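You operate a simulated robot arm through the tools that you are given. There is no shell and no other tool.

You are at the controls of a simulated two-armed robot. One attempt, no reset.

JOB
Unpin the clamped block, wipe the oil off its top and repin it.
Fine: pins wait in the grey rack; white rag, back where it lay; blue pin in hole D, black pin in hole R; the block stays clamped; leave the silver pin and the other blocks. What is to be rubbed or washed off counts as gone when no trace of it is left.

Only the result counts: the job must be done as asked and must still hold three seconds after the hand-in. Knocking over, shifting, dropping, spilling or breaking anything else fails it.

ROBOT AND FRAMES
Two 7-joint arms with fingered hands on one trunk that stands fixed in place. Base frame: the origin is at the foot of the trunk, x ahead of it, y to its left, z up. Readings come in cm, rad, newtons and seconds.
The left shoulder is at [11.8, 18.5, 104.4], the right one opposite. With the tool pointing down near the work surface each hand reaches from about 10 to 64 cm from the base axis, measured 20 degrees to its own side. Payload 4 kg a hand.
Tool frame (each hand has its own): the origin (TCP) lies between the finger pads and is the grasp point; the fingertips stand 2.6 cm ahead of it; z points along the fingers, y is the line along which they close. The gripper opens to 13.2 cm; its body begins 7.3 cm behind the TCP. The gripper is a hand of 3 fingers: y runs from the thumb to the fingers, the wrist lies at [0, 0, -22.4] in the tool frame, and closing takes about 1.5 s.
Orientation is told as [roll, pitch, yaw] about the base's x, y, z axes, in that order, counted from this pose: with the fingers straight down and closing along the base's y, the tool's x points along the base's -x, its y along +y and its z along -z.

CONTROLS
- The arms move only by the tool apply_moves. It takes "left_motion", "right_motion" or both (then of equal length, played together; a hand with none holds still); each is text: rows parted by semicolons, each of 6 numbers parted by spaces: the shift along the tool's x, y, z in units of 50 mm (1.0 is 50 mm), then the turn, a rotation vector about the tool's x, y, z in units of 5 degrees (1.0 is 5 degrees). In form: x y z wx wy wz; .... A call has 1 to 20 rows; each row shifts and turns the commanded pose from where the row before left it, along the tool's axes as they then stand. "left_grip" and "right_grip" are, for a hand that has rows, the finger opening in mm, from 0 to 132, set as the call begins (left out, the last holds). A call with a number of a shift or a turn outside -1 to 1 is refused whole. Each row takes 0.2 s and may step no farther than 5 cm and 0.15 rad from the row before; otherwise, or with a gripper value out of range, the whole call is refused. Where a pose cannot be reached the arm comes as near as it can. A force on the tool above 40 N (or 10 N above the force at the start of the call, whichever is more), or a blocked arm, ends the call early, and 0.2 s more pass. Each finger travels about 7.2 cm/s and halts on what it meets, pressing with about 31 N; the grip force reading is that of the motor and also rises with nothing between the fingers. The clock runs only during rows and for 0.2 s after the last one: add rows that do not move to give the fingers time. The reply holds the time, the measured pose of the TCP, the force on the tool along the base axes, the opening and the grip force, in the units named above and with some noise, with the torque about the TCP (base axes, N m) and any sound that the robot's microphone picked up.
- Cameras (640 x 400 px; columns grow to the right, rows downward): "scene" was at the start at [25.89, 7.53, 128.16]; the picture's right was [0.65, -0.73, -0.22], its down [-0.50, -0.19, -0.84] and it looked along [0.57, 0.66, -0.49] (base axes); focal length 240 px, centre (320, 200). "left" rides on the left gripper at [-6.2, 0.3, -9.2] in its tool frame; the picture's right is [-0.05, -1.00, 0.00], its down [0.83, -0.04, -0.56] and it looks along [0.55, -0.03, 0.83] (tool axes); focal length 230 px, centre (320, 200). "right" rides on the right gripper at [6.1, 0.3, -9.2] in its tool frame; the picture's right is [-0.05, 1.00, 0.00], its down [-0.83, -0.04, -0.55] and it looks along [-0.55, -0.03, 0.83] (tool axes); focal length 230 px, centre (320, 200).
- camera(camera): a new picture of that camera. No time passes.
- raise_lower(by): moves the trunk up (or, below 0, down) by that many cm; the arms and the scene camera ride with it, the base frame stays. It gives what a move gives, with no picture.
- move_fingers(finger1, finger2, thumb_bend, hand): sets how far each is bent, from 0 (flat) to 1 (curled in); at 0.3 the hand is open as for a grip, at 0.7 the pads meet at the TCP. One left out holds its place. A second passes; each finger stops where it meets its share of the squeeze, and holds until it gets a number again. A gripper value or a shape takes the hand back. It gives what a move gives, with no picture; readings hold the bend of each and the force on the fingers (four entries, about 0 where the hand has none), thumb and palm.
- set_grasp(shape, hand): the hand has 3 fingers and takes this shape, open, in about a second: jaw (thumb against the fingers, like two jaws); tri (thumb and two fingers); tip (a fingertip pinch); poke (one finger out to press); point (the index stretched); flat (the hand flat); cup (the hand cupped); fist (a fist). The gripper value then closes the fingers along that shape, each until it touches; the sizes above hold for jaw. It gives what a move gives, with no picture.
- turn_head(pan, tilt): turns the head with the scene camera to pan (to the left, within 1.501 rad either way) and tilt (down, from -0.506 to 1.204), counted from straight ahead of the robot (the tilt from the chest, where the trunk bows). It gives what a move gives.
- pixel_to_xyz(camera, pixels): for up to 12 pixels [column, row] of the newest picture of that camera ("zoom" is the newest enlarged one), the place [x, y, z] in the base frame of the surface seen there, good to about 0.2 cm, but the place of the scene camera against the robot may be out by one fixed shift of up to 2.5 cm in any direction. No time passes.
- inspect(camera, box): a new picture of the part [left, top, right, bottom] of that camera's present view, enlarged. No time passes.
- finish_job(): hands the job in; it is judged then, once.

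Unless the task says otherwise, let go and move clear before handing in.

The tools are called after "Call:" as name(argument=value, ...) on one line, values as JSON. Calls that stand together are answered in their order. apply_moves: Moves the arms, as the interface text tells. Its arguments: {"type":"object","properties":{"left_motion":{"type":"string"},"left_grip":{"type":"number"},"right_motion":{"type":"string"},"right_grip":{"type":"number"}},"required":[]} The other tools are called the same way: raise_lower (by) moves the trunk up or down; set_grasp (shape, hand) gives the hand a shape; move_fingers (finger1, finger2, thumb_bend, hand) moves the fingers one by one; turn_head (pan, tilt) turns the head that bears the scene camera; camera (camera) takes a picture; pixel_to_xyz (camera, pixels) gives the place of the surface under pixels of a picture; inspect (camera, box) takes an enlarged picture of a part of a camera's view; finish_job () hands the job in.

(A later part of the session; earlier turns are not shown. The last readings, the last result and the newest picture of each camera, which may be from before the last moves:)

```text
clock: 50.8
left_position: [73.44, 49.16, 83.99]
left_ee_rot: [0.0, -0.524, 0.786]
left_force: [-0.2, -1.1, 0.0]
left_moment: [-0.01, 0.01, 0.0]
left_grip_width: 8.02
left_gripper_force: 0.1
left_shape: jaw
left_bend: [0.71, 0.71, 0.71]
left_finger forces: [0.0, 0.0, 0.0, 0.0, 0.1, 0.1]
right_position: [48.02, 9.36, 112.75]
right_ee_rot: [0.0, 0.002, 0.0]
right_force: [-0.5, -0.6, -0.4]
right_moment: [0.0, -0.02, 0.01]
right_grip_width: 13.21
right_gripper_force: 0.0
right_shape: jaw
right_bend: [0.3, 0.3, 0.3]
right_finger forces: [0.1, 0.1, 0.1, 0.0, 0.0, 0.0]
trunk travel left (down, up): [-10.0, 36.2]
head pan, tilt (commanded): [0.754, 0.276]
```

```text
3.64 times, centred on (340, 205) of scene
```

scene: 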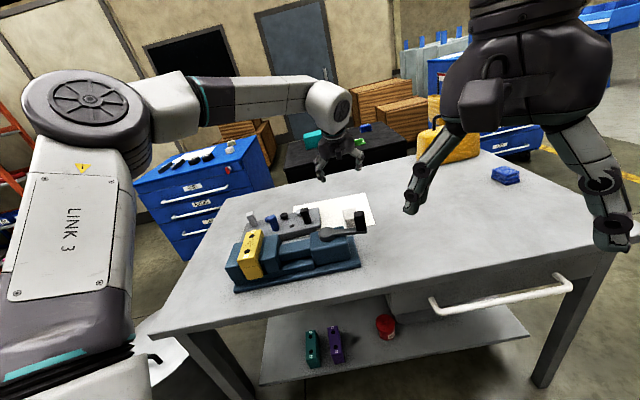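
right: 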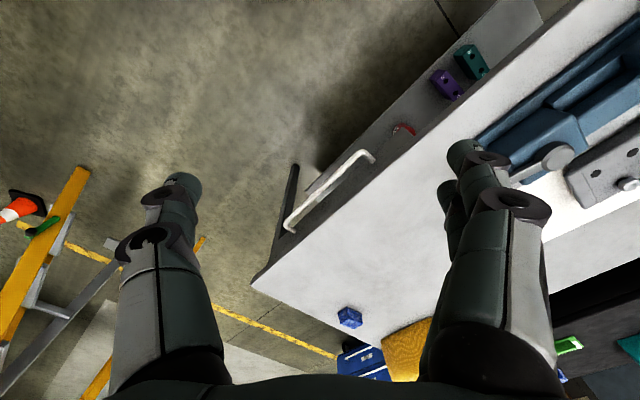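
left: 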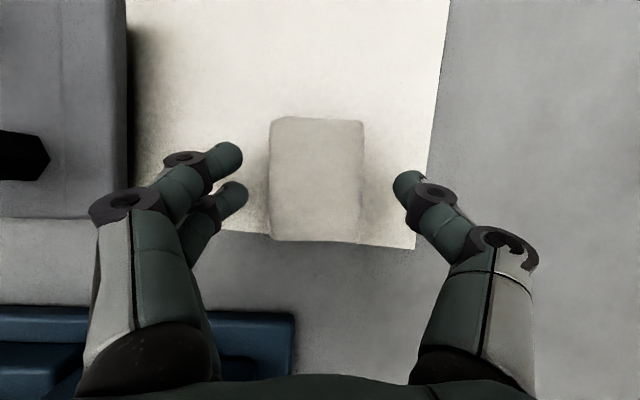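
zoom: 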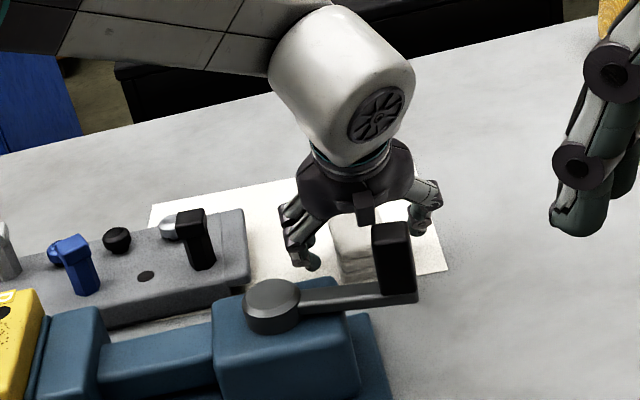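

The rag lies centred between the fingertips at (243,178) and the thumb at (395,185). I'll close on it.

Call:
apply_moves(left_motion="0 0 0 0 0 0; 0 0 0 0 0 0; 0 0 0 0 0 0; 0 0 0 0 0 0; 0 0 0 0 0 0; 0 0 0 0 0 0", left_grip=10)

Call:
camera(camera="left")

Call:
inspect(camera="left", box=[220, 90, 420, 260])

```text
clock: 52.2
left_position: [73.48, 49.17, 83.88]
left_ee_rot: [-0.001, -0.524, 0.786]
left_force: [0.6, 1.0, 0.8]
left_moment: [0.03, 0.02, 0.01]
left_grip_width: 4.17
left_gripper_force: 30.7
left_shape: jaw
left_bend: [0.74, 0.73, 0.7]
left_finger forces: [14.0, 14.2, 0.0, 0.1, 28.2, 0.0]
right_position: [47.97, 9.34, 112.85]
right_ee_rot: [-0.001, 0.002, 0.0]
right_force: [0.3, -0.4, 0.1]
right_moment: [0.03, 0.0, -0.02]
right_grip_width: 13.17
right_gripper_force: 0.0
right_shape: jaw
right_bend: [0.3, 0.3, 0.3]
right_finger forces: [0.0, 0.0, 0.0, 0.0, 0.1, 0.0]
trunk travel left (down, up): [-10.0, 36.2]
head pan, tilt (commanded): [0.754, 0.276]
```

```text
taken
```

left: 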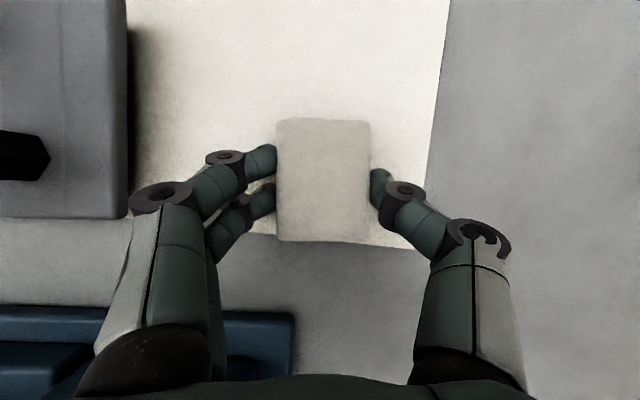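

```text
2.35 times, centred on (320, 175) of left
```

zoom: 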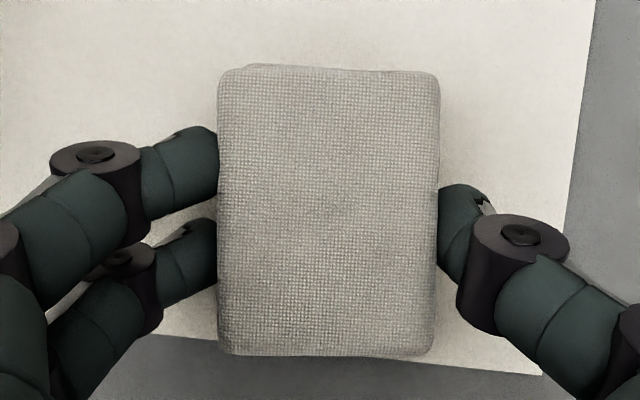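

The rag is held (14 + 14 N against 28 N, width 4.2) and shifted about 0.3 cm sideways as I gripped. I'll record its held position against its original place.

Call:
pixel_to_xyz(camera="left", pixels=[[323, 180], [285, 125], [362, 128], [285, 235], [358, 236], [410, 250]])

```text
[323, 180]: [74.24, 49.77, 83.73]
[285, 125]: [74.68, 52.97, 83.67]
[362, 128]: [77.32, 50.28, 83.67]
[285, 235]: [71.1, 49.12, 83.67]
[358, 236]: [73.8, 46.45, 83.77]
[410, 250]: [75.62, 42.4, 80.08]
```

The rag's held centre is [74.23, 49.72] against its original [74.1, 50.0], which I'll correct on return. I'll lift it 17 cm and carry it to above the block.

Call:
apply_moves(left_motion="-0.1 0 -0.173 0 0 0; -0.32 0 -0.554 0 0 0; -0.425 0 -0.736 0 0 0; -0.425 0 -0.736 0 0 0; -0.43 0 -0.745 0 0 0; 0.316 0.7175 -0.1825 0 0 0; 0.316 0.7175 -0.1825 0 0 0; 0.316 0.7175 -0.1825 0 0 0; 0.316 0.7175 -0.1825 0 0 0; 0.316 0.7175 -0.1825 0 0 0; 0.316 0.7175 -0.1825 0 0 0; 0.316 0.7175 -0.1825 0 0 0; 0.316 0.7175 -0.1825 0 0 0; 0 0 0 0 0 0; 0 0 0 0 0 0")

Call:
camera(camera="left")

Call:
camera(camera="scene")

```text
clock: 55.4
left_position: [42.91, 59.18, 101.0]
left_ee_rot: [0.001, -0.524, 0.786]
left_force: [-0.4, 0.1, 0.4]
left_moment: [-0.01, 0.03, -0.03]
left_grip_width: 4.14
left_gripper_force: 30.7
left_shape: jaw
left_bend: [0.74, 0.73, 0.7]
left_finger forces: [14.0, 14.2, 0.1, 0.1, 28.1, 0.1]
right_position: [48.04, 9.21, 112.76]
right_ee_rot: [0.0, 0.0, 0.0]
right_force: [0.3, 0.4, 0.7]
right_moment: [0.01, 0.04, -0.02]
right_grip_width: 13.18
right_gripper_force: 0.0
right_shape: jaw
right_bend: [0.3, 0.3, 0.3]
right_finger forces: [0.0, 0.1, 0.0, 0.0, 0.0, 0.0]
trunk travel left (down, up): [-10.0, 36.2]
head pan, tilt (commanded): [0.754, 0.276]
```

```text
taken
```

left: 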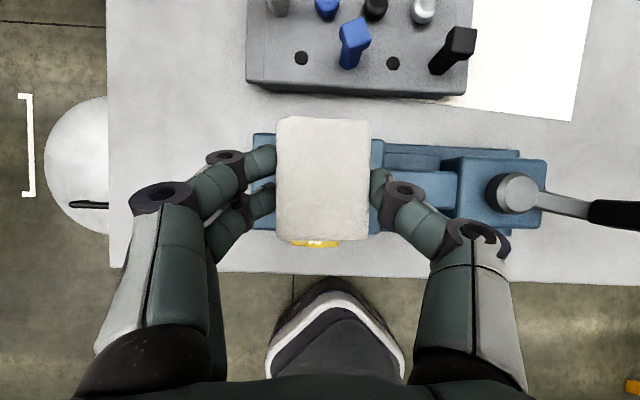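

```text
taken
```

scene: 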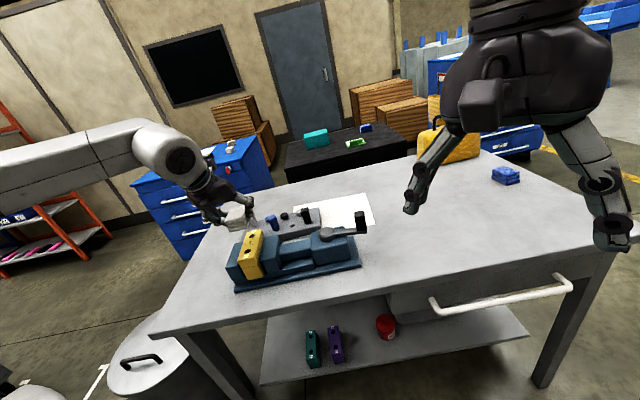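

The rag hangs over the block, its bottom at about z 97.2 against the block's 91.0. I'll descend to just above contact and then creep down in 1 mm steps.

Call:
apply_moves(left_motion="0.193 0 0.335 0 0 0; 0.193 0 0.335 0 0 0; 0.193 0 0.335 0 0 0; 0.01 0 0.0173 0 0 0; 0.01 0 0.0173 0 0 0; 0.01 0 0.0173 0 0 0; 0 0 0 0 0 0")

Call:
inspect(camera="scene", box=[200, 190, 320, 290])

```text
clock: 57.0
left_position: [42.98, 59.19, 94.88]
left_ee_rot: [-0.002, -0.525, 0.785]
left_force: [0.0, 0.6, 0.2]
left_moment: [0.0, 0.01, -0.01]
left_grip_width: 4.12
left_gripper_force: 31.4
left_shape: jaw
left_bend: [0.74, 0.73, 0.7]
left_finger forces: [13.9, 14.2, 0.0, 0.0, 28.1, 0.1]
right_position: [48.03, 9.3, 112.7]
right_ee_rot: [0.001, -0.001, -0.001]
right_force: [-1.4, 0.1, -0.1]
right_moment: [0.0, 0.0, 0.0]
right_grip_width: 13.21
right_gripper_force: 0.1
right_shape: jaw
right_bend: [0.3, 0.3, 0.3]
right_finger forces: [0.0, 0.0, 0.1, 0.0, 0.1, 0.0]
trunk travel left (down, up): [-10.0, 36.2]
head pan, tilt (commanded): [0.754, 0.276]
```

```text
4.00 times, centred on (260, 240) of scene
```

zoom: 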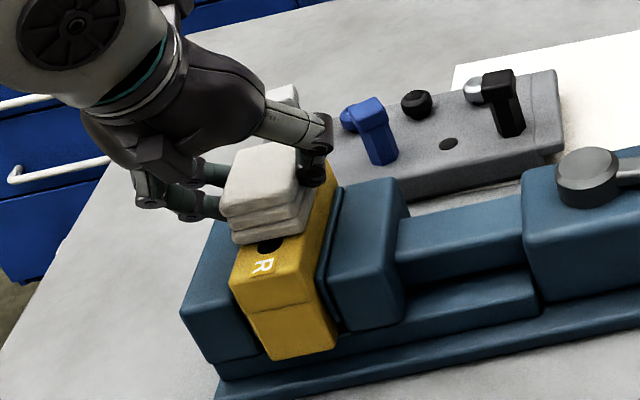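

No contact force yet at TCP z 94.9. I'll creep down another 3 mm.

Call:
apply_moves(left_motion="0.01 0 0.0173 0 0 0; 0.01 0 0.0173 0 0 0; 0.01 0 0.0173 0 0 0; 0 0 0 0 0 0")

```text
clock: 58.0
left_position: [43.0, 59.13, 94.7]
left_ee_rot: [0.0, -0.529, 0.787]
left_force: [2.2, 1.7, 10.3]
left_moment: [0.09, -0.13, 0.04]
left_grip_width: 4.14
left_gripper_force: 31.4
left_shape: jaw
left_bend: [0.74, 0.74, 0.7]
left_finger forces: [14.7, 15.1, 0.0, 0.1, 30.0, 0.1]
right_position: [48.0, 9.17, 112.76]
right_ee_rot: [-0.001, 0.001, 0.0]
right_force: [0.1, -0.6, 0.8]
right_moment: [0.01, 0.0, -0.03]
right_grip_width: 13.18
right_gripper_force: 0.0
right_shape: jaw
right_bend: [0.3, 0.3, 0.3]
right_finger forces: [0.0, 0.1, 0.1, 0.0, 0.0, 0.1]
trunk travel left (down, up): [-10.0, 36.2]
head pan, tilt (commanded): [0.754, 0.276]
```

Contact is firm at about 10 N. I'll rub along the block, 3 cm either way, several times.

Call:
apply_moves(left_motion="-0.26 0 0.15 0 0 0; -0.26 0 0.15 0 0 0; 0.26 0 -0.15 0 0 0; 0.26 0 -0.15 0 0 0; 0.26 0 -0.15 0 0 0; 0.26 0 -0.15 0 0 0; -0.26 0 0.15 0 0 0; -0.26 0 0.15 0 0 0; -0.26 0 0.15 0 0 0; -0.26 0 0.15 0 0 0; 0.26 0 -0.15 0 0 0; 0.26 0 -0.15 0 0 0; 0.26 0 -0.15 0 0 0; 0.26 0 -0.15 0 0 0; -0.26 0 0.15 0 0 0; -0.26 0 0.15 0 0 0; 0 0 0 0 0 0")

Call:
inspect(camera="scene", box=[200, 190, 320, 290])

Call:
inspect(camera="left", box=[220, 90, 420, 260])

```text
clock: 61.6
left_position: [42.8, 59.08, 94.65]
left_ee_rot: [0.0, -0.524, 0.785]
left_force: [-4.7, -5.7, 16.7]
left_moment: [0.0, -0.04, -0.01]
left_grip_width: 4.19
left_gripper_force: 30.4
left_shape: jaw
left_bend: [0.74, 0.74, 0.7]
left_finger forces: [16.7, 16.9, 0.0, 0.0, 33.7, 0.0]
right_position: [47.87, 9.12, 112.85]
right_ee_rot: [0.001, -0.003, 0.001]
right_force: [-0.1, 0.7, 0.7]
right_moment: [0.02, -0.01, 0.0]
right_grip_width: 13.2
right_gripper_force: 0.1
right_shape: jaw
right_bend: [0.3, 0.3, 0.3]
right_finger forces: [0.0, 0.1, 0.0, 0.0, 0.0, 0.0]
trunk travel left (down, up): [-10.0, 36.2]
head pan, tilt (commanded): [0.754, 0.276]
```

```text
4.00 times, centred on (260, 240) of scene
```

zoom: 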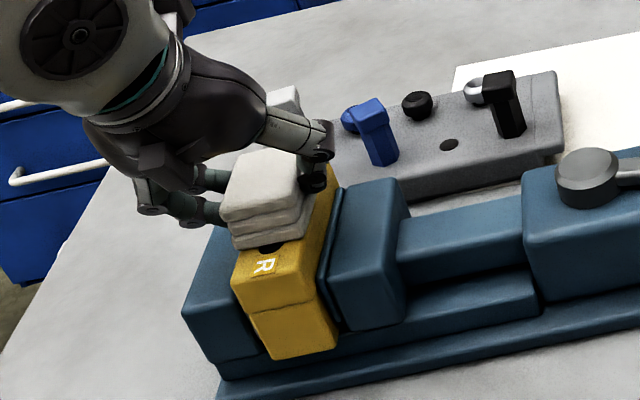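

```text
2.35 times, centred on (320, 175) of left
```

zoom: 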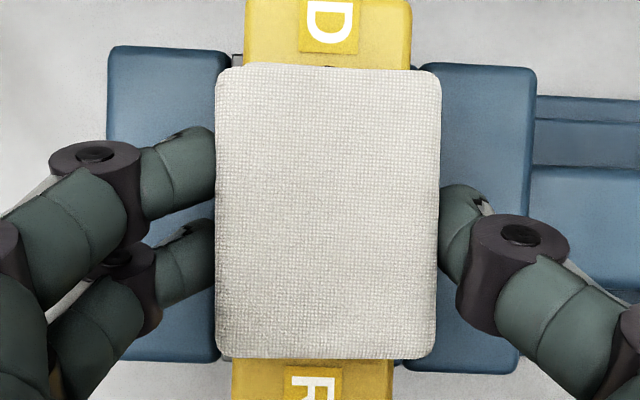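

The rag stayed squarely in the hand. I'll add sideways rubs at three places along the block, then lift off and look.

Call:
apply_moves(left_motion="0 0.14 0 0 0 0; 0 -0.28 0 0 0 0; 0 0.28 0 0 0 0; 0 -0.14 0 0 0 0; -0.3 0 0.173 0 0 0; 0 0.14 0 0 0 0; 0 -0.28 0 0 0 0; 0 0.28 0 0 0 0; 0 -0.14 0 0 0 0; 0.3 0 -0.173 0 0 0; 0.3 0 -0.173 0 0 0; 0 0.14 0 0 0 0; 0 -0.28 0 0 0 0; 0 0.28 0 0 0 0; 0 -0.14 0 0 0 0; -0.3 0 0.173 0 0 0; 0 0 0 0 0 0")

Call:
apply_moves(left_motion="-0.2 0 -0.346 0 0 0; -0.35 0 -0.606 0 0 0; 0.693 0 -0.4 0 0 0; 0.693 0 -0.4 0 0 0; 0 0 0 0 0 0")

Call:
camera(camera="left")

Call:
inspect(camera="scene", box=[215, 210, 295, 270])

```text
clock: 65.2
left_position: [42.82, 59.16, 94.66]
left_ee_rot: [0.0, -0.524, 0.785]
left_force: [-2.9, -3.3, 12.8]
left_moment: [0.04, -0.02, 0.01]
left_grip_width: 4.27
left_gripper_force: 31.1
left_shape: jaw
left_bend: [0.74, 0.74, 0.71]
left_finger forces: [16.0, 16.2, 0.1, 0.1, 31.8, 0.0]
right_position: [47.84, 9.26, 112.87]
right_ee_rot: [0.001, 0.001, 0.001]
right_force: [0.8, -1.0, 0.2]
right_moment: [0.01, 0.04, -0.02]
right_grip_width: 13.18
right_gripper_force: 0.0
right_shape: jaw
right_bend: [0.3, 0.3, 0.3]
right_finger forces: [0.0, 0.0, 0.1, 0.0, 0.0, 0.0]
trunk travel left (down, up): [-10.0, 36.2]
head pan, tilt (commanded): [0.754, 0.276]
```

```text
clock: 66.4
left_position: [37.34, 53.45, 99.86]
left_ee_rot: [-0.001, -0.521, 0.786]
left_force: [-0.2, -0.5, -0.4]
left_moment: [-0.02, 0.01, 0.01]
left_grip_width: 4.24
left_gripper_force: 31.1
left_shape: jaw
left_bend: [0.74, 0.74, 0.71]
left_finger forces: [15.4, 15.5, 0.0, 0.0, 31.0, 0.1]
right_position: [48.11, 9.33, 112.68]
right_ee_rot: [-0.003, 0.002, -0.001]
right_force: [0.2, 1.1, 0.2]
right_moment: [-0.03, 0.04, -0.02]
right_grip_width: 13.19
right_gripper_force: 0.1
right_shape: jaw
right_bend: [0.3, 0.3, 0.3]
right_finger forces: [0.0, 0.0, 0.0, 0.0, 0.0, 0.0]
trunk travel left (down, up): [-10.0, 36.2]
head pan, tilt (commanded): [0.754, 0.276]
```

```text
taken
```

left: 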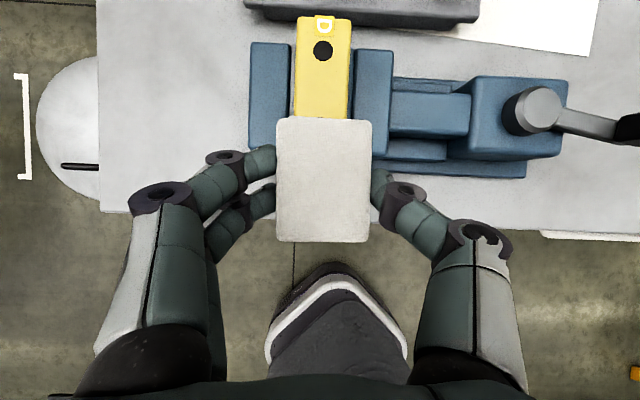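

```text
6.67 times, centred on (255, 240) of scene
```

zoom: 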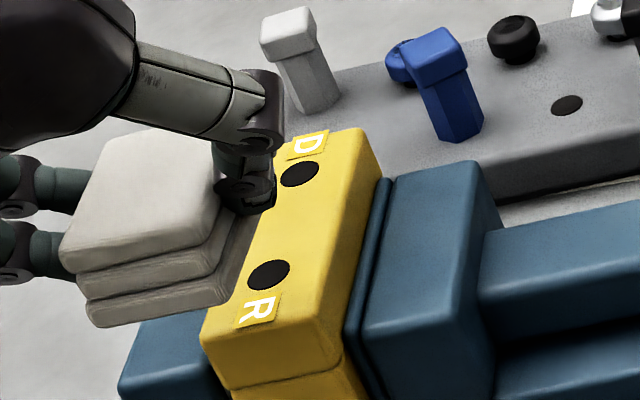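

The block's top looks clean between D and R. I'll zoom hard from both cameras to be sure no trace is left.

Call:
inspect(camera="left", box=[285, 10, 365, 122])

Call:
inspect(camera="scene", box=[238, 222, 270, 262])

```text
3.57 times, centred on (325, 66) of left
```

zoom: 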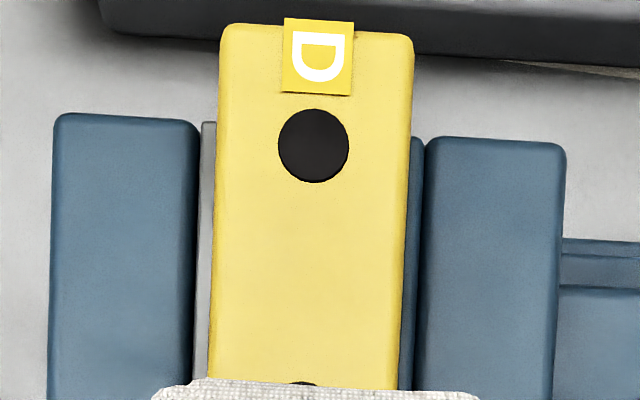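

```text
10.00 times, centred on (254, 242) of scene
```

zoom: 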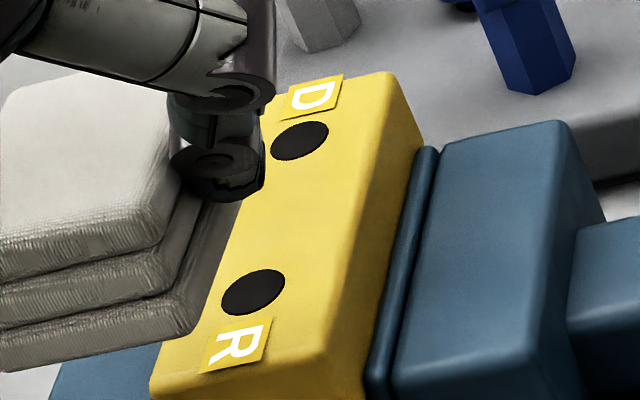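

Both zooms show a clean top. I'll rise a little and back off so the whole top including the R end is seen from the wrist camera.

Call:
apply_moves(left_motion="-0.4 0 -0.693 0 0 0; 0.346 0.3 -0.2 0 0 0; 0.346 0.3 -0.2 0 0 0; 0 0 0 0 0 0")

Call:
camera(camera="left")

Call:
inspect(camera="left", box=[310, 0, 430, 125])

```text
clock: 67.4
left_position: [32.45, 52.65, 103.92]
left_ee_rot: [0.003, -0.521, 0.785]
left_force: [-0.8, 0.2, -0.3]
left_moment: [0.0, 0.0, -0.02]
left_grip_width: 4.29
left_gripper_force: 31.2
left_shape: jaw
left_bend: [0.74, 0.74, 0.71]
left_finger forces: [15.4, 15.6, 0.0, 0.1, 30.8, 0.0]
right_position: [48.07, 9.33, 112.62]
right_ee_rot: [0.001, 0.002, 0.0]
right_force: [-0.6, 0.6, -0.3]
right_moment: [-0.01, 0.01, 0.01]
right_grip_width: 13.17
right_gripper_force: 0.1
right_shape: jaw
right_bend: [0.3, 0.3, 0.3]
right_finger forces: [0.0, 0.0, 0.0, 0.0, 0.0, 0.0]
trunk travel left (down, up): [-10.0, 36.2]
head pan, tilt (commanded): [0.754, 0.276]
```

```text
taken
```

left: 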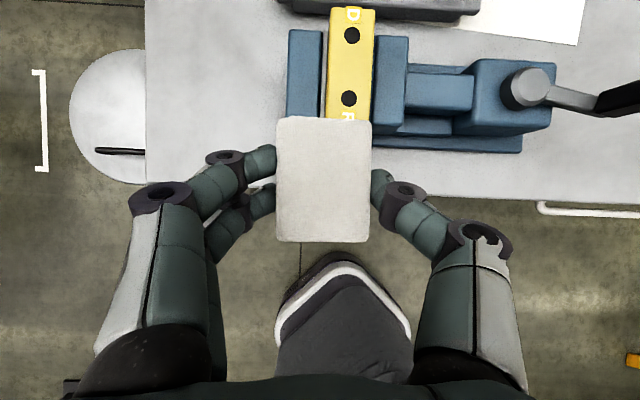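

```text
3.20 times, centred on (370, 62) of left
```

zoom: 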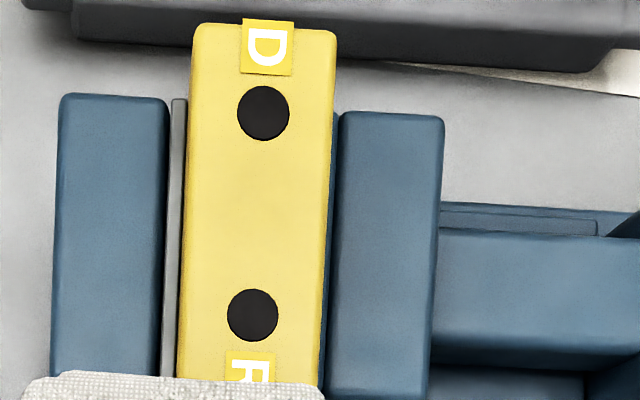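

The whole top, D to R, is clean. I'll carry the rag back to hover over its place.

Call:
apply_moves(left_motion="-0.431 -0.623 0.316 0 0 0; -0.431 -0.623 0.316 0 0 0; -0.431 -0.623 0.316 0 0 0; -0.431 -0.623 0.316 0 0 0; -0.431 -0.623 0.316 0 0 0; -0.431 -0.623 0.316 0 0 0; -0.431 -0.623 0.316 0 0 0; -0.431 -0.623 0.316 0 0 0; -0.431 -0.623 0.316 0 0 0; -0.431 -0.623 0.316 0 0 0; 0 0 0 0 0 0; 0 0 0 0 0 0")

Call:
camera(camera="left")

Call:
pixel_to_xyz(camera="left", pixels=[[323, 180], [285, 125], [362, 128], [285, 235], [358, 236]])

```text
clock: 70.0
left_position: [73.18, 49.59, 101.09]
left_ee_rot: [0.001, -0.522, 0.783]
left_force: [0.1, 0.3, -0.7]
left_moment: [0.01, 0.01, -0.04]
left_grip_width: 4.25
left_gripper_force: 31.4
left_shape: jaw
left_bend: [0.74, 0.74, 0.71]
left_finger forces: [14.6, 14.9, 0.0, 0.1, 29.4, 0.2]
right_position: [48.06, 9.27, 112.75]
right_ee_rot: [0.0, 0.002, 0.001]
right_force: [0.4, 0.0, 0.1]
right_moment: [0.01, 0.01, -0.02]
right_grip_width: 13.2
right_gripper_force: 0.1
right_shape: jaw
right_bend: [0.3, 0.3, 0.3]
right_finger forces: [0.0, 0.0, 0.0, 0.0, 0.1, 0.1]
trunk travel left (down, up): [-10.0, 36.2]
head pan, tilt (commanded): [0.754, 0.276]
```

```text
taken
```

left: 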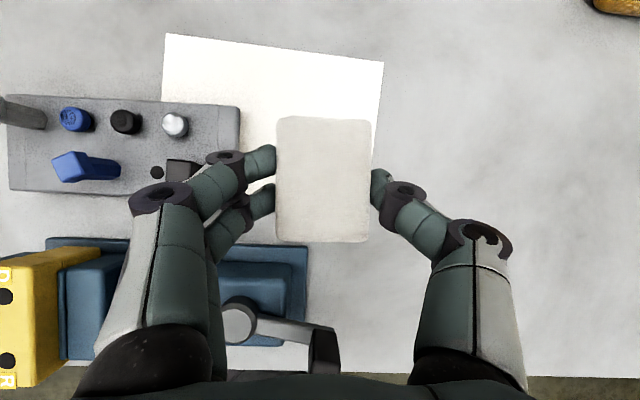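

```text
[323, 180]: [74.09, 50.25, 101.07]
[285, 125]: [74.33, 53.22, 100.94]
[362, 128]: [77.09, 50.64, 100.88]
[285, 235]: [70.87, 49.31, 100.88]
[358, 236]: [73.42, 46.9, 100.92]
```

The rag's centre is at [73.93, 50.02] against its original [74.12, 50.0], 17.2 cm above its resting height. I'll lower it, slowing near the end.

Call:
apply_moves(left_motion="0.339 -0.005 0.594 0 0 0; 0.339 -0.005 0.594 0 0 0; 0.339 -0.004 0.594 0 0 0; 0.339 -0.004 0.594 0 0 0; 0.085 0 0.147 0 0 0; 0.085 0 0.147 0 0 0; 0.085 0 0.147 0 0 0; 0.06 0 0.104 0 0 0; 0 0 0 0 0 0; 0 0 0 0 0 0")

Call:
camera(camera="left")

Call:
pixel_to_xyz(camera="left", pixels=[[323, 180], [285, 125], [362, 128], [285, 235], [358, 236]])

```text
clock: 72.2
left_position: [73.23, 49.61, 84.24]
left_ee_rot: [-0.001, -0.523, 0.783]
left_force: [-0.1, -1.4, -0.4]
left_moment: [0.02, 0.04, 0.0]
left_grip_width: 4.28
left_gripper_force: 30.7
left_shape: jaw
left_bend: [0.74, 0.74, 0.71]
left_finger forces: [14.6, 14.9, 0.0, 0.1, 29.4, 0.0]
right_position: [48.08, 9.3, 112.8]
right_ee_rot: [0.0, -0.001, 0.001]
right_force: [-1.2, 0.4, -1.2]
right_moment: [0.01, -0.01, 0.0]
right_grip_width: 13.18
right_gripper_force: 0.0
right_shape: jaw
right_bend: [0.3, 0.3, 0.3]
right_finger forces: [0.0, 0.0, 0.1, 0.1, 0.0, 0.0]
trunk travel left (down, up): [-10.0, 36.2]
head pan, tilt (commanded): [0.754, 0.276]
```

```text
taken
```

left: 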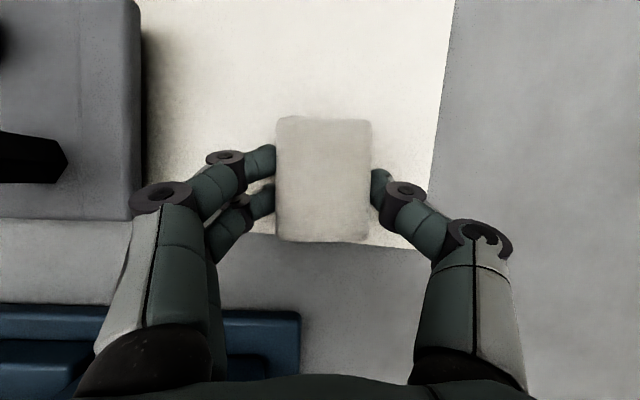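

```text
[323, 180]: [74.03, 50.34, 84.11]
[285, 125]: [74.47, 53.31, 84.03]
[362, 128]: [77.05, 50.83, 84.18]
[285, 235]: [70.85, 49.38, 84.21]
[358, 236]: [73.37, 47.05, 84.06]
```

The rag is 0.4 cm above rest and 0.2 cm to one side. I'll correct and set it down.

Call:
apply_moves(left_motion="0.01 -0.022 0.0173 0 0 0; 0.01 -0.022 0.0173 0 0 0; 0.01 0 0.0173 0 0 0; 0.01 0 0.0173 0 0 0; 0 0 0 0 0 0")

```text
clock: 73.4
left_position: [73.45, 49.48, 83.84]
left_ee_rot: [0.001, -0.525, 0.786]
left_force: [0.1, 0.1, -0.5]
left_moment: [-0.02, 0.0, -0.01]
left_grip_width: 4.24
left_gripper_force: 30.7
left_shape: jaw
left_bend: [0.74, 0.74, 0.71]
left_finger forces: [14.6, 14.8, 0.0, 0.0, 29.4, 0.1]
right_position: [48.04, 9.33, 112.71]
right_ee_rot: [0.0, 0.0, 0.001]
right_force: [0.8, -0.3, -0.2]
right_moment: [0.02, -0.01, 0.03]
right_grip_width: 13.19
right_gripper_force: 0.1
right_shape: jaw
right_bend: [0.3, 0.3, 0.3]
right_finger forces: [0.1, 0.0, 0.1, 0.1, 0.0, 0.1]
trunk travel left (down, up): [-10.0, 36.2]
head pan, tilt (commanded): [0.754, 0.276]
```

Call:
apply_moves(left_motion="0.006 0 0.0104 0 0 0; 0 0 0 0 0 0")

Call:
apply_moves(left_motion="0 0 0 0 0 0; 0 0 0 0 0 0; 0 0 0 0 0 0; 0 0 0 0 0 0; 0 0 0 0 0 0", left_grip=75)

Call:
camera(camera="left")

Call:
pixel_to_xyz(camera="left", pixels=[[323, 180], [285, 125], [362, 128], [285, 235], [358, 236]])

```text
clock: 74.0
left_position: [73.42, 49.56, 83.7]
left_ee_rot: [0.001, -0.524, 0.786]
left_force: [0.7, -0.5, -0.7]
left_moment: [-0.01, 0.0, -0.03]
left_grip_width: 4.25
left_gripper_force: 30.5
left_shape: jaw
left_bend: [0.74, 0.74, 0.71]
left_finger forces: [14.7, 14.7, 0.0, 0.0, 29.4, 0.0]
right_position: [48.05, 9.35, 112.7]
right_ee_rot: [0.001, 0.001, -0.001]
right_force: [0.1, 0.2, -1.1]
right_moment: [-0.01, -0.03, 0.02]
right_grip_width: 13.18
right_gripper_force: 0.1
right_shape: jaw
right_bend: [0.3, 0.3, 0.3]
right_finger forces: [0.1, 0.1, 0.1, 0.0, 0.0, 0.0]
trunk travel left (down, up): [-10.0, 36.2]
head pan, tilt (commanded): [0.754, 0.276]
```

```text
clock: 75.2
left_position: [73.4, 49.44, 83.78]
left_ee_rot: [0.001, -0.523, 0.784]
left_force: [0.7, -1.1, -0.4]
left_moment: [0.01, -0.01, 0.01]
left_grip_width: 7.42
left_gripper_force: 0.0
left_shape: jaw
left_bend: [0.72, 0.72, 0.7]
left_finger forces: [0.1, 0.0, 0.0, 0.1, 0.0, 0.0]
right_position: [47.94, 9.35, 112.74]
right_ee_rot: [0.0, 0.001, 0.0]
right_force: [-0.4, -0.8, 0.5]
right_moment: [0.0, 0.02, 0.0]
right_grip_width: 13.21
right_gripper_force: 0.1
right_shape: jaw
right_bend: [0.3, 0.3, 0.3]
right_finger forces: [0.0, 0.0, 0.0, 0.0, 0.0, 0.0]
trunk travel left (down, up): [-10.0, 36.2]
head pan, tilt (commanded): [0.754, 0.276]
```

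```text
taken
```

left: 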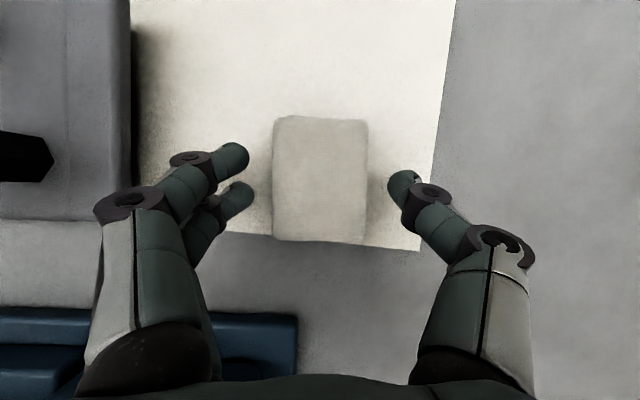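

```text
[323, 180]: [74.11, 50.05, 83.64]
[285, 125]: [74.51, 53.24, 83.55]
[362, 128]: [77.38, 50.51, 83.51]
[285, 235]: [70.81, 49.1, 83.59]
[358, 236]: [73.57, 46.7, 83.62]
```

The rag lies free at about [74.0, 50.1], within 0.2 cm of where it was. I'll lift off and go to hover over the blue pin in hole 2 with the same yaw 75° and 50° tilt as when I placed it.

Call:
apply_moves(left_motion="-0.43 0 -0.745 0 0 0; -0.43 0 -0.745 0 0 0; -0.43 0 -0.745 0 0 0; -0.43 0 -0.745 0 0 0; -0.078 0.819 -0.109 0 0 0; -0.078 0.819 -0.109 0 0 0; -0.078 0.819 -0.109 0 0 0; -0.078 0.819 -0.109 0 0 0; -0.078 0.819 -0.109 0 0 0; -0.078 0.819 -0.109 0 0 0; 0 0 0 0 -1 0; 0 0 0 0 -1 0; 0 0 0 0 -1 0; 0 0 0 0 -1 0; 0 0 0 -0.92 0 -0.772; 0 0 0 -0.92 0 -0.772; 0 0 0 -0.92 0 -0.772; 0 0 0 -0.92 0 -0.772; 0 0 0 -0.92 0 -0.772; 0 0 0 0 0 0")

Call:
apply_moves(left_motion="0 0 0 0 0 0; 0 0 0 0 0 0; 0 0 0 0 0 0", left_grip=42)

Call:
camera(camera="left")

Call:
camera(camera="scene")

```text
clock: 79.4
left_position: [56.39, 67.09, 105.14]
left_ee_rot: [0.001, -0.871, 1.312]
left_force: [-0.5, -0.2, -0.5]
left_moment: [0.0, -0.01, -0.01]
left_grip_width: 7.42
left_gripper_force: 0.1
left_shape: jaw
left_bend: [0.72, 0.72, 0.7]
left_finger forces: [0.0, 0.0, 0.0, 0.0, 0.0, 0.0]
right_position: [47.99, 9.35, 112.83]
right_ee_rot: [-0.001, -0.001, -0.001]
right_force: [0.3, -0.1, -0.4]
right_moment: [-0.03, -0.01, 0.0]
right_grip_width: 13.16
right_gripper_force: 0.0
right_shape: jaw
right_bend: [0.3, 0.3, 0.3]
right_finger forces: [0.0, 0.0, 0.0, 0.0, 0.1, 0.0]
trunk travel left (down, up): [-10.0, 36.2]
head pan, tilt (commanded): [0.754, 0.276]
```

```text
clock: 80.2
left_position: [56.38, 67.14, 105.06]
left_ee_rot: [-0.001, -0.873, 1.309]
left_force: [0.9, -0.1, 0.2]
left_moment: [-0.01, 0.02, -0.04]
left_grip_width: 4.24
left_gripper_force: 0.2
left_shape: jaw
left_bend: [0.73, 0.73, 0.7]
left_finger forces: [0.0, 0.0, 0.1, 0.0, 0.1, 0.0]
right_position: [48.01, 9.37, 112.69]
right_ee_rot: [0.001, -0.001, -0.001]
right_force: [0.9, -0.3, 0.1]
right_moment: [0.01, -0.01, -0.01]
right_grip_width: 13.19
right_gripper_force: 0.1
right_shape: jaw
right_bend: [0.3, 0.3, 0.3]
right_finger forces: [0.0, 0.0, 0.0, 0.0, 0.1, 0.0]
trunk travel left (down, up): [-10.0, 36.2]
head pan, tilt (commanded): [0.754, 0.276]
```

```text
taken
```

left: 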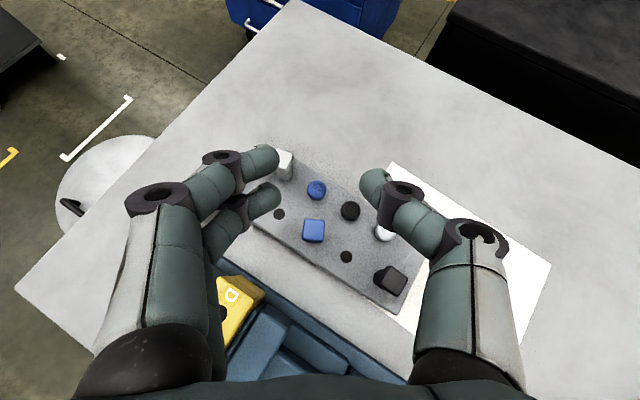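

```text
taken
```

scene: 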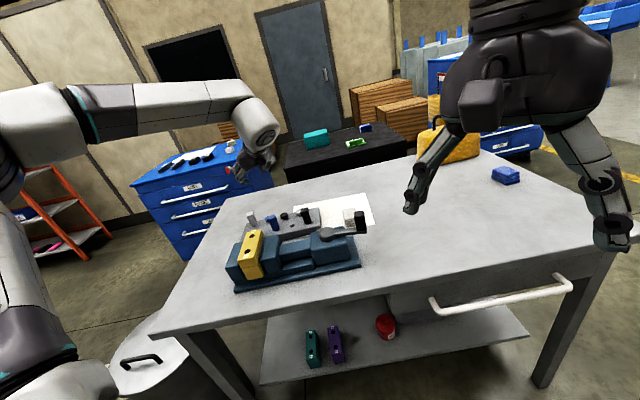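

The hand hovers over the blue pin, whose head is at (314,230). I'll zoom to get its centre and angle.

Call:
inspect(camera="left", box=[270, 190, 370, 270])

Call:
pixel_to_xyz(camera="left", pixels=[[314, 229], [306, 222], [323, 222], [305, 237], [322, 238]])

```text
5.00 times, centred on (320, 230) of left
```

zoom: 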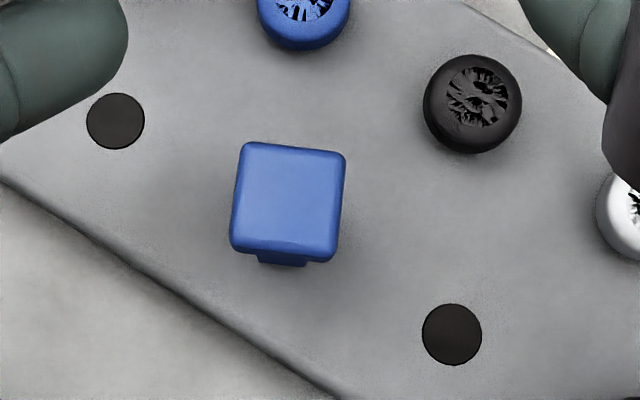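

```text
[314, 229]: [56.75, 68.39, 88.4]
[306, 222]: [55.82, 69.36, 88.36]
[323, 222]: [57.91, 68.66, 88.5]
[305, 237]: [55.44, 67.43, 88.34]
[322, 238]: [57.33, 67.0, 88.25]
```

The blue pin's centre is about [56.55, 68.2], 3° off the hand's angle, which is fine. I'll descend 14 cm and check the fingers' clearance.

Call:
apply_moves(left_motion="0.536 0.005 0.45 0 0 0; 0.536 0.005 0.45 0 0 0; 0.536 0.005 0.45 0 0 0; 0.536 0.005 0.45 0 0 0; 0 0 0 0 0 0; 0 0 0 0 0 0")

Call:
camera(camera="left")

Call:
inspect(camera="left", box=[220, 110, 420, 270])

```text
clock: 81.6
left_position: [56.25, 67.33, 90.91]
left_ee_rot: [-0.001, -0.872, 1.31]
left_force: [0.3, -0.1, -0.2]
left_moment: [-0.03, 0.01, -0.01]
left_grip_width: 4.24
left_gripper_force: 0.1
left_shape: jaw
left_bend: [0.73, 0.73, 0.7]
left_finger forces: [0.0, 0.0, 0.0, 0.1, 0.1, 0.0]
right_position: [47.99, 9.31, 112.75]
right_ee_rot: [0.0, 0.002, 0.002]
right_force: [0.1, 0.2, 0.5]
right_moment: [0.01, -0.01, 0.01]
right_grip_width: 13.2
right_gripper_force: 0.2
right_shape: jaw
right_bend: [0.3, 0.3, 0.3]
right_finger forces: [0.0, 0.0, 0.0, 0.0, 0.0, 0.0]
trunk travel left (down, up): [-10.0, 36.2]
head pan, tilt (commanded): [0.754, 0.276]
```

```text
taken
```

left: 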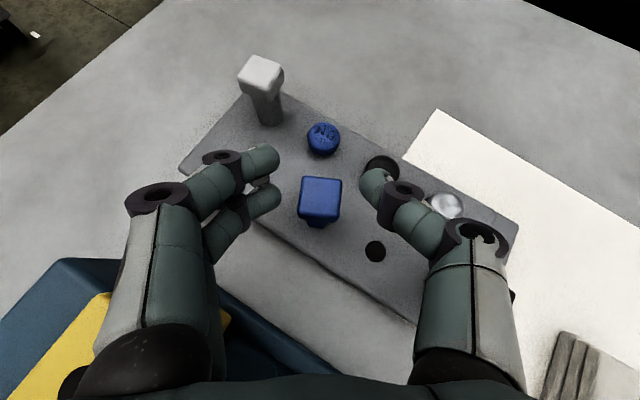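

```text
2.50 times, centred on (320, 190) of left
```

zoom: 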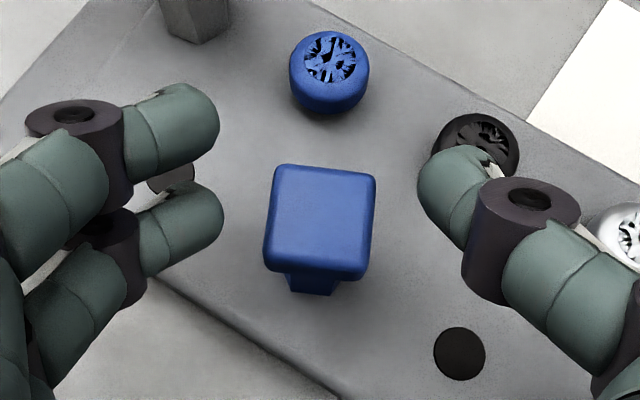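

The blue head is centred between fingers and thumb. I'll go down the last 3.4 cm.

Call:
apply_moves(left_motion="0.13 0 0.109 0 0 0; 0.13 0 0.109 0 0 0; 0.13 0 0.109 0 0 0; 0.13 0 0.109 0 0 0; 0 0 0 0 0 0")

Call:
camera(camera="left")

Call:
inspect(camera="left", box=[220, 110, 420, 270])

```text
clock: 82.8
left_position: [56.22, 67.16, 87.48]
left_ee_rot: [0.0, -0.873, 1.309]
left_force: [0.3, -0.3, -0.4]
left_moment: [-0.02, -0.01, 0.0]
left_grip_width: 4.24
left_gripper_force: 0.1
left_shape: jaw
left_bend: [0.73, 0.73, 0.7]
left_finger forces: [0.0, 0.1, 0.1, 0.0, 0.0, 0.0]
right_position: [47.97, 9.24, 112.61]
right_ee_rot: [0.001, -0.001, 0.0]
right_force: [-1.0, 0.0, 1.0]
right_moment: [-0.01, -0.02, -0.03]
right_grip_width: 13.21
right_gripper_force: 0.1
right_shape: jaw
right_bend: [0.3, 0.3, 0.3]
right_finger forces: [0.1, 0.0, 0.0, 0.0, 0.0, 0.0]
trunk travel left (down, up): [-10.0, 36.2]
head pan, tilt (commanded): [0.754, 0.276]
```

```text
taken
```

left: 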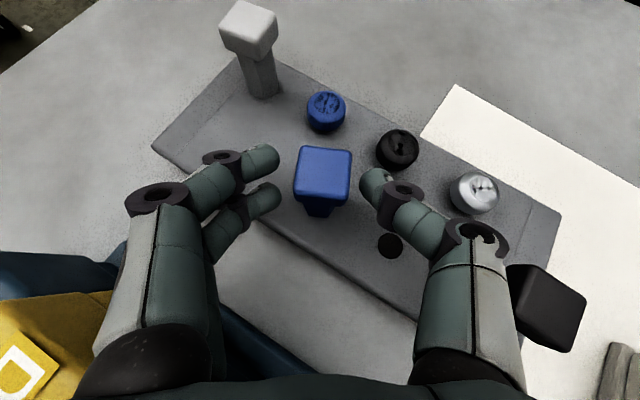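

```text
2.50 times, centred on (320, 190) of left
```

zoom: 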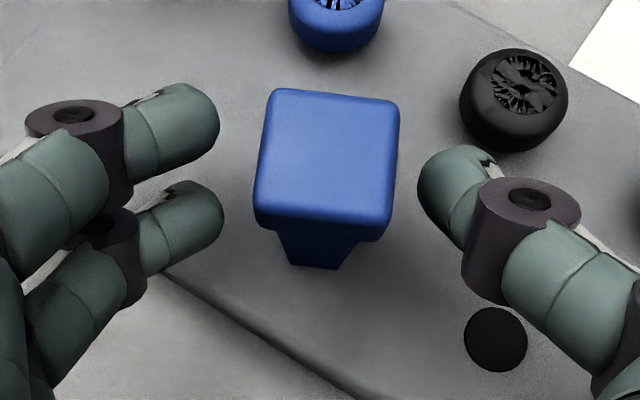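

The head's place in the view (rows 88–225, columns 255–400) matches the earlier good grasp. I'll close on the blue pin.

Call:
apply_moves(left_motion="0 0 0 0 0 0; 0 0 0 0 0 0; 0 0 0 0 0 0; 0 0 0 0 0 0; 0 0 0 0 0 0; 0 0 0 0 0 0", left_grip=0)

Call:
inspect(camera="left", box=[220, 110, 420, 270])

```text
clock: 84.2
left_position: [56.07, 67.16, 87.52]
left_ee_rot: [0.0, -0.872, 1.307]
left_force: [-0.4, 0.5, -0.5]
left_moment: [0.03, 0.04, 0.04]
left_grip_width: 1.73
left_gripper_force: 30.8
left_shape: jaw
left_bend: [0.72, 0.72, 0.7]
left_finger forces: [14.0, 14.0, 0.0, 0.0, 27.7, 0.0]
right_position: [47.93, 9.17, 112.73]
right_ee_rot: [0.001, 0.001, 0.0]
right_force: [-0.1, -0.1, -0.7]
right_moment: [0.01, -0.01, -0.01]
right_grip_width: 13.2
right_gripper_force: 0.1
right_shape: jaw
right_bend: [0.3, 0.3, 0.3]
right_finger forces: [0.1, 0.0, 0.0, 0.0, 0.0, 0.0]
trunk travel left (down, up): [-10.0, 36.2]
head pan, tilt (commanded): [0.754, 0.276]
```

```text
2.50 times, centred on (320, 190) of left
```

zoom: 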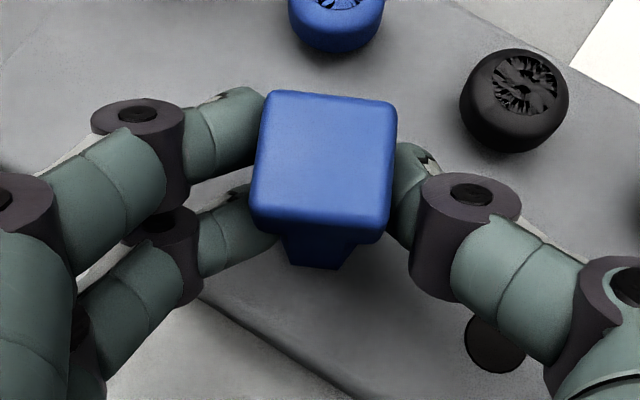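

The blue pin is held evenly again (14 + 14 N against 27.7 N). I'll lift it 19.5 cm and carry it to above hole D, turning back to yaw 91°.

Call:
apply_moves(left_motion="-0.153 0 -0.129 0 0 0; -0.23 0 -0.193 0 0 0; -0.651 0 -0.547 0 0 0; -0.651 0 -0.547 0 0 0; -0.651 0 -0.547 0 0 0; -0.651 0 -0.547 0 0 0; 0.281 0.424 -0.334 0 0 0; 0.281 0.424 -0.334 0 0 0; 0.281 0.424 -0.334 0 0 0; 0.281 0.424 -0.334 0 0 0; 0 0 0 -0.817 0 -0.686; 0 0 0 -0.817 0 -0.686; 0 0 0 -0.817 0 -0.686; 0 0 0 0 0 0; 0 0 0 0 0 0")

Call:
camera(camera="left")

Call:
inspect(camera="left", box=[240, 130, 380, 290])

Call:
pixel_to_xyz(camera="left", pixels=[[300, 155], [346, 155], [300, 188], [346, 188], [323, 169], [314.7, 231.6], [273, 268.5]])

```text
clock: 87.4
left_position: [45.88, 60.9, 107.22]
left_ee_rot: [0.001, -0.875, 1.589]
left_force: [-0.8, -0.2, 0.5]
left_moment: [-0.01, 0.03, 0.0]
left_grip_width: 1.71
left_gripper_force: 30.7
left_shape: jaw
left_bend: [0.72, 0.72, 0.7]
left_finger forces: [14.0, 13.7, 0.0, 0.0, 28.0, 0.1]
right_position: [47.92, 9.23, 112.56]
right_ee_rot: [0.0, 0.001, -0.001]
right_force: [0.5, 0.2, 1.0]
right_moment: [0.03, 0.0, 0.01]
right_grip_width: 13.18
right_gripper_force: 0.2
right_shape: jaw
right_bend: [0.3, 0.3, 0.3]
right_finger forces: [0.0, 0.0, 0.0, 0.0, 0.0, 0.0]
trunk travel left (down, up): [-10.0, 36.2]
head pan, tilt (commanded): [0.754, 0.276]
```

```text
taken
```

left: 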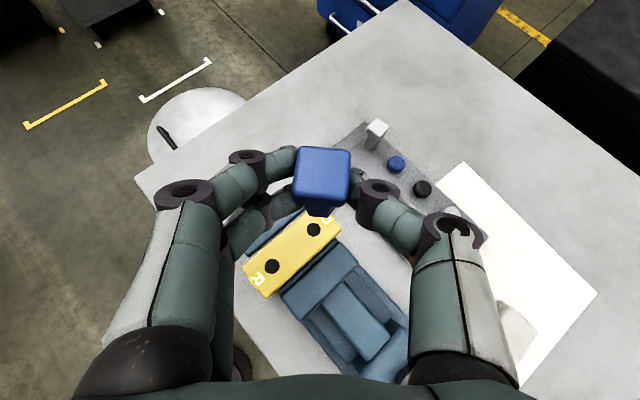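

```text
2.50 times, centred on (310, 210) of left
```

zoom: 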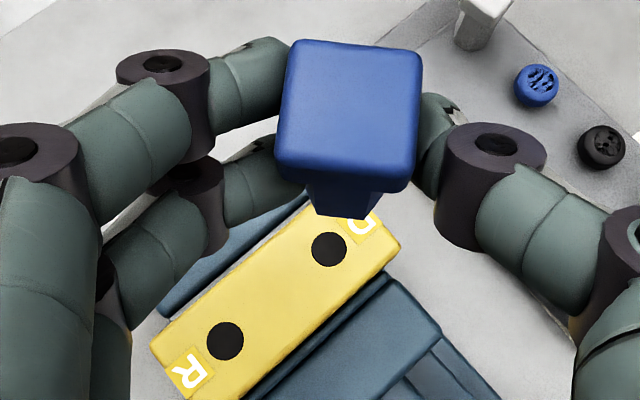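

```text
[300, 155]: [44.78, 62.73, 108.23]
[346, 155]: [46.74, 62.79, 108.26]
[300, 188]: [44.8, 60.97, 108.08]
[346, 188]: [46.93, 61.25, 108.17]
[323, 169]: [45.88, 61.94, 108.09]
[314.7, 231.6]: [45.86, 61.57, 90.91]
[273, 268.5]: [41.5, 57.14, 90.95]
```

The pin's axis is at [45.86, 61.97] and hole D at about [45.68, 61.84]. I'll correct by 0.2 cm and go down 6.5 cm first.

Call:
apply_moves(left_motion="0.337 0.011 0.273 0 0 0; 0.337 0.011 0.273 0 0 0; 0.337 0.011 0.273 0 0 0; 0 0 0 0 0 0; 0 0 0 0 0 0")

Call:
camera(camera="left")

Call:
inspect(camera="left", box=[260, 130, 380, 260])

Call:
inspect(camera="scene", box=[210, 190, 300, 270])

Call:
pixel_to_xyz(camera="left", pixels=[[300, 155], [346, 155], [300, 188], [346, 188], [323, 170]])

```text
clock: 88.6
left_position: [45.68, 60.73, 100.48]
left_ee_rot: [0.001, -0.872, 1.59]
left_force: [-0.9, 0.0, -0.9]
left_moment: [0.03, -0.01, -0.02]
left_grip_width: 1.75
left_gripper_force: 30.6
left_shape: jaw
left_bend: [0.72, 0.72, 0.7]
left_finger forces: [14.0, 13.9, 0.0, 0.0, 28.1, 0.1]
right_position: [47.97, 9.38, 112.65]
right_ee_rot: [0.0, 0.001, -0.001]
right_force: [-0.6, 0.1, 1.0]
right_moment: [0.0, 0.0, 0.0]
right_grip_width: 13.19
right_gripper_force: 0.0
right_shape: jaw
right_bend: [0.3, 0.3, 0.3]
right_finger forces: [0.1, 0.1, 0.0, 0.0, 0.2, 0.0]
trunk travel left (down, up): [-10.0, 36.2]
head pan, tilt (commanded): [0.754, 0.276]
```

```text
taken
```

left: 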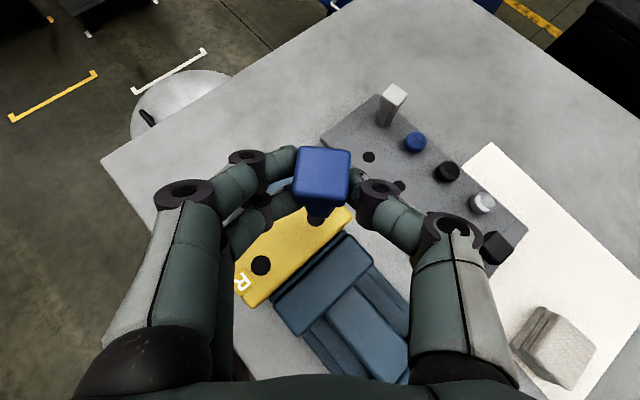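

```text
3.08 times, centred on (320, 195) of left
```

zoom: 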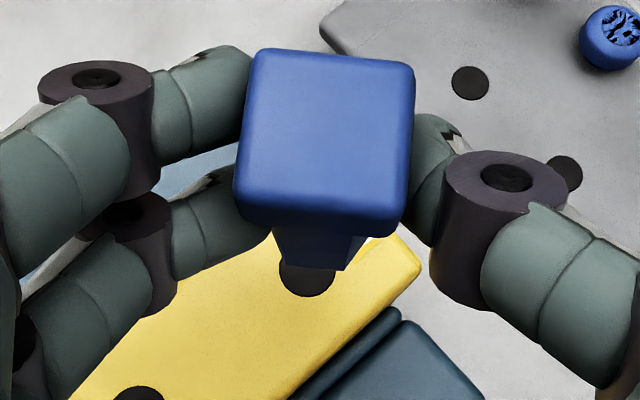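

```text
5.00 times, centred on (255, 230) of scene
```

zoom: 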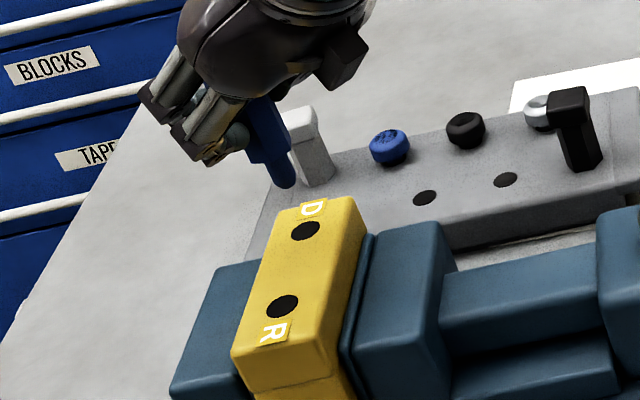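

```text
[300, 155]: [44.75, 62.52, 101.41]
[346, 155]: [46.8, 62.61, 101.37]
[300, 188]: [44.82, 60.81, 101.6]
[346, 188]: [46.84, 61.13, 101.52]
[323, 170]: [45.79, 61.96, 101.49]
```

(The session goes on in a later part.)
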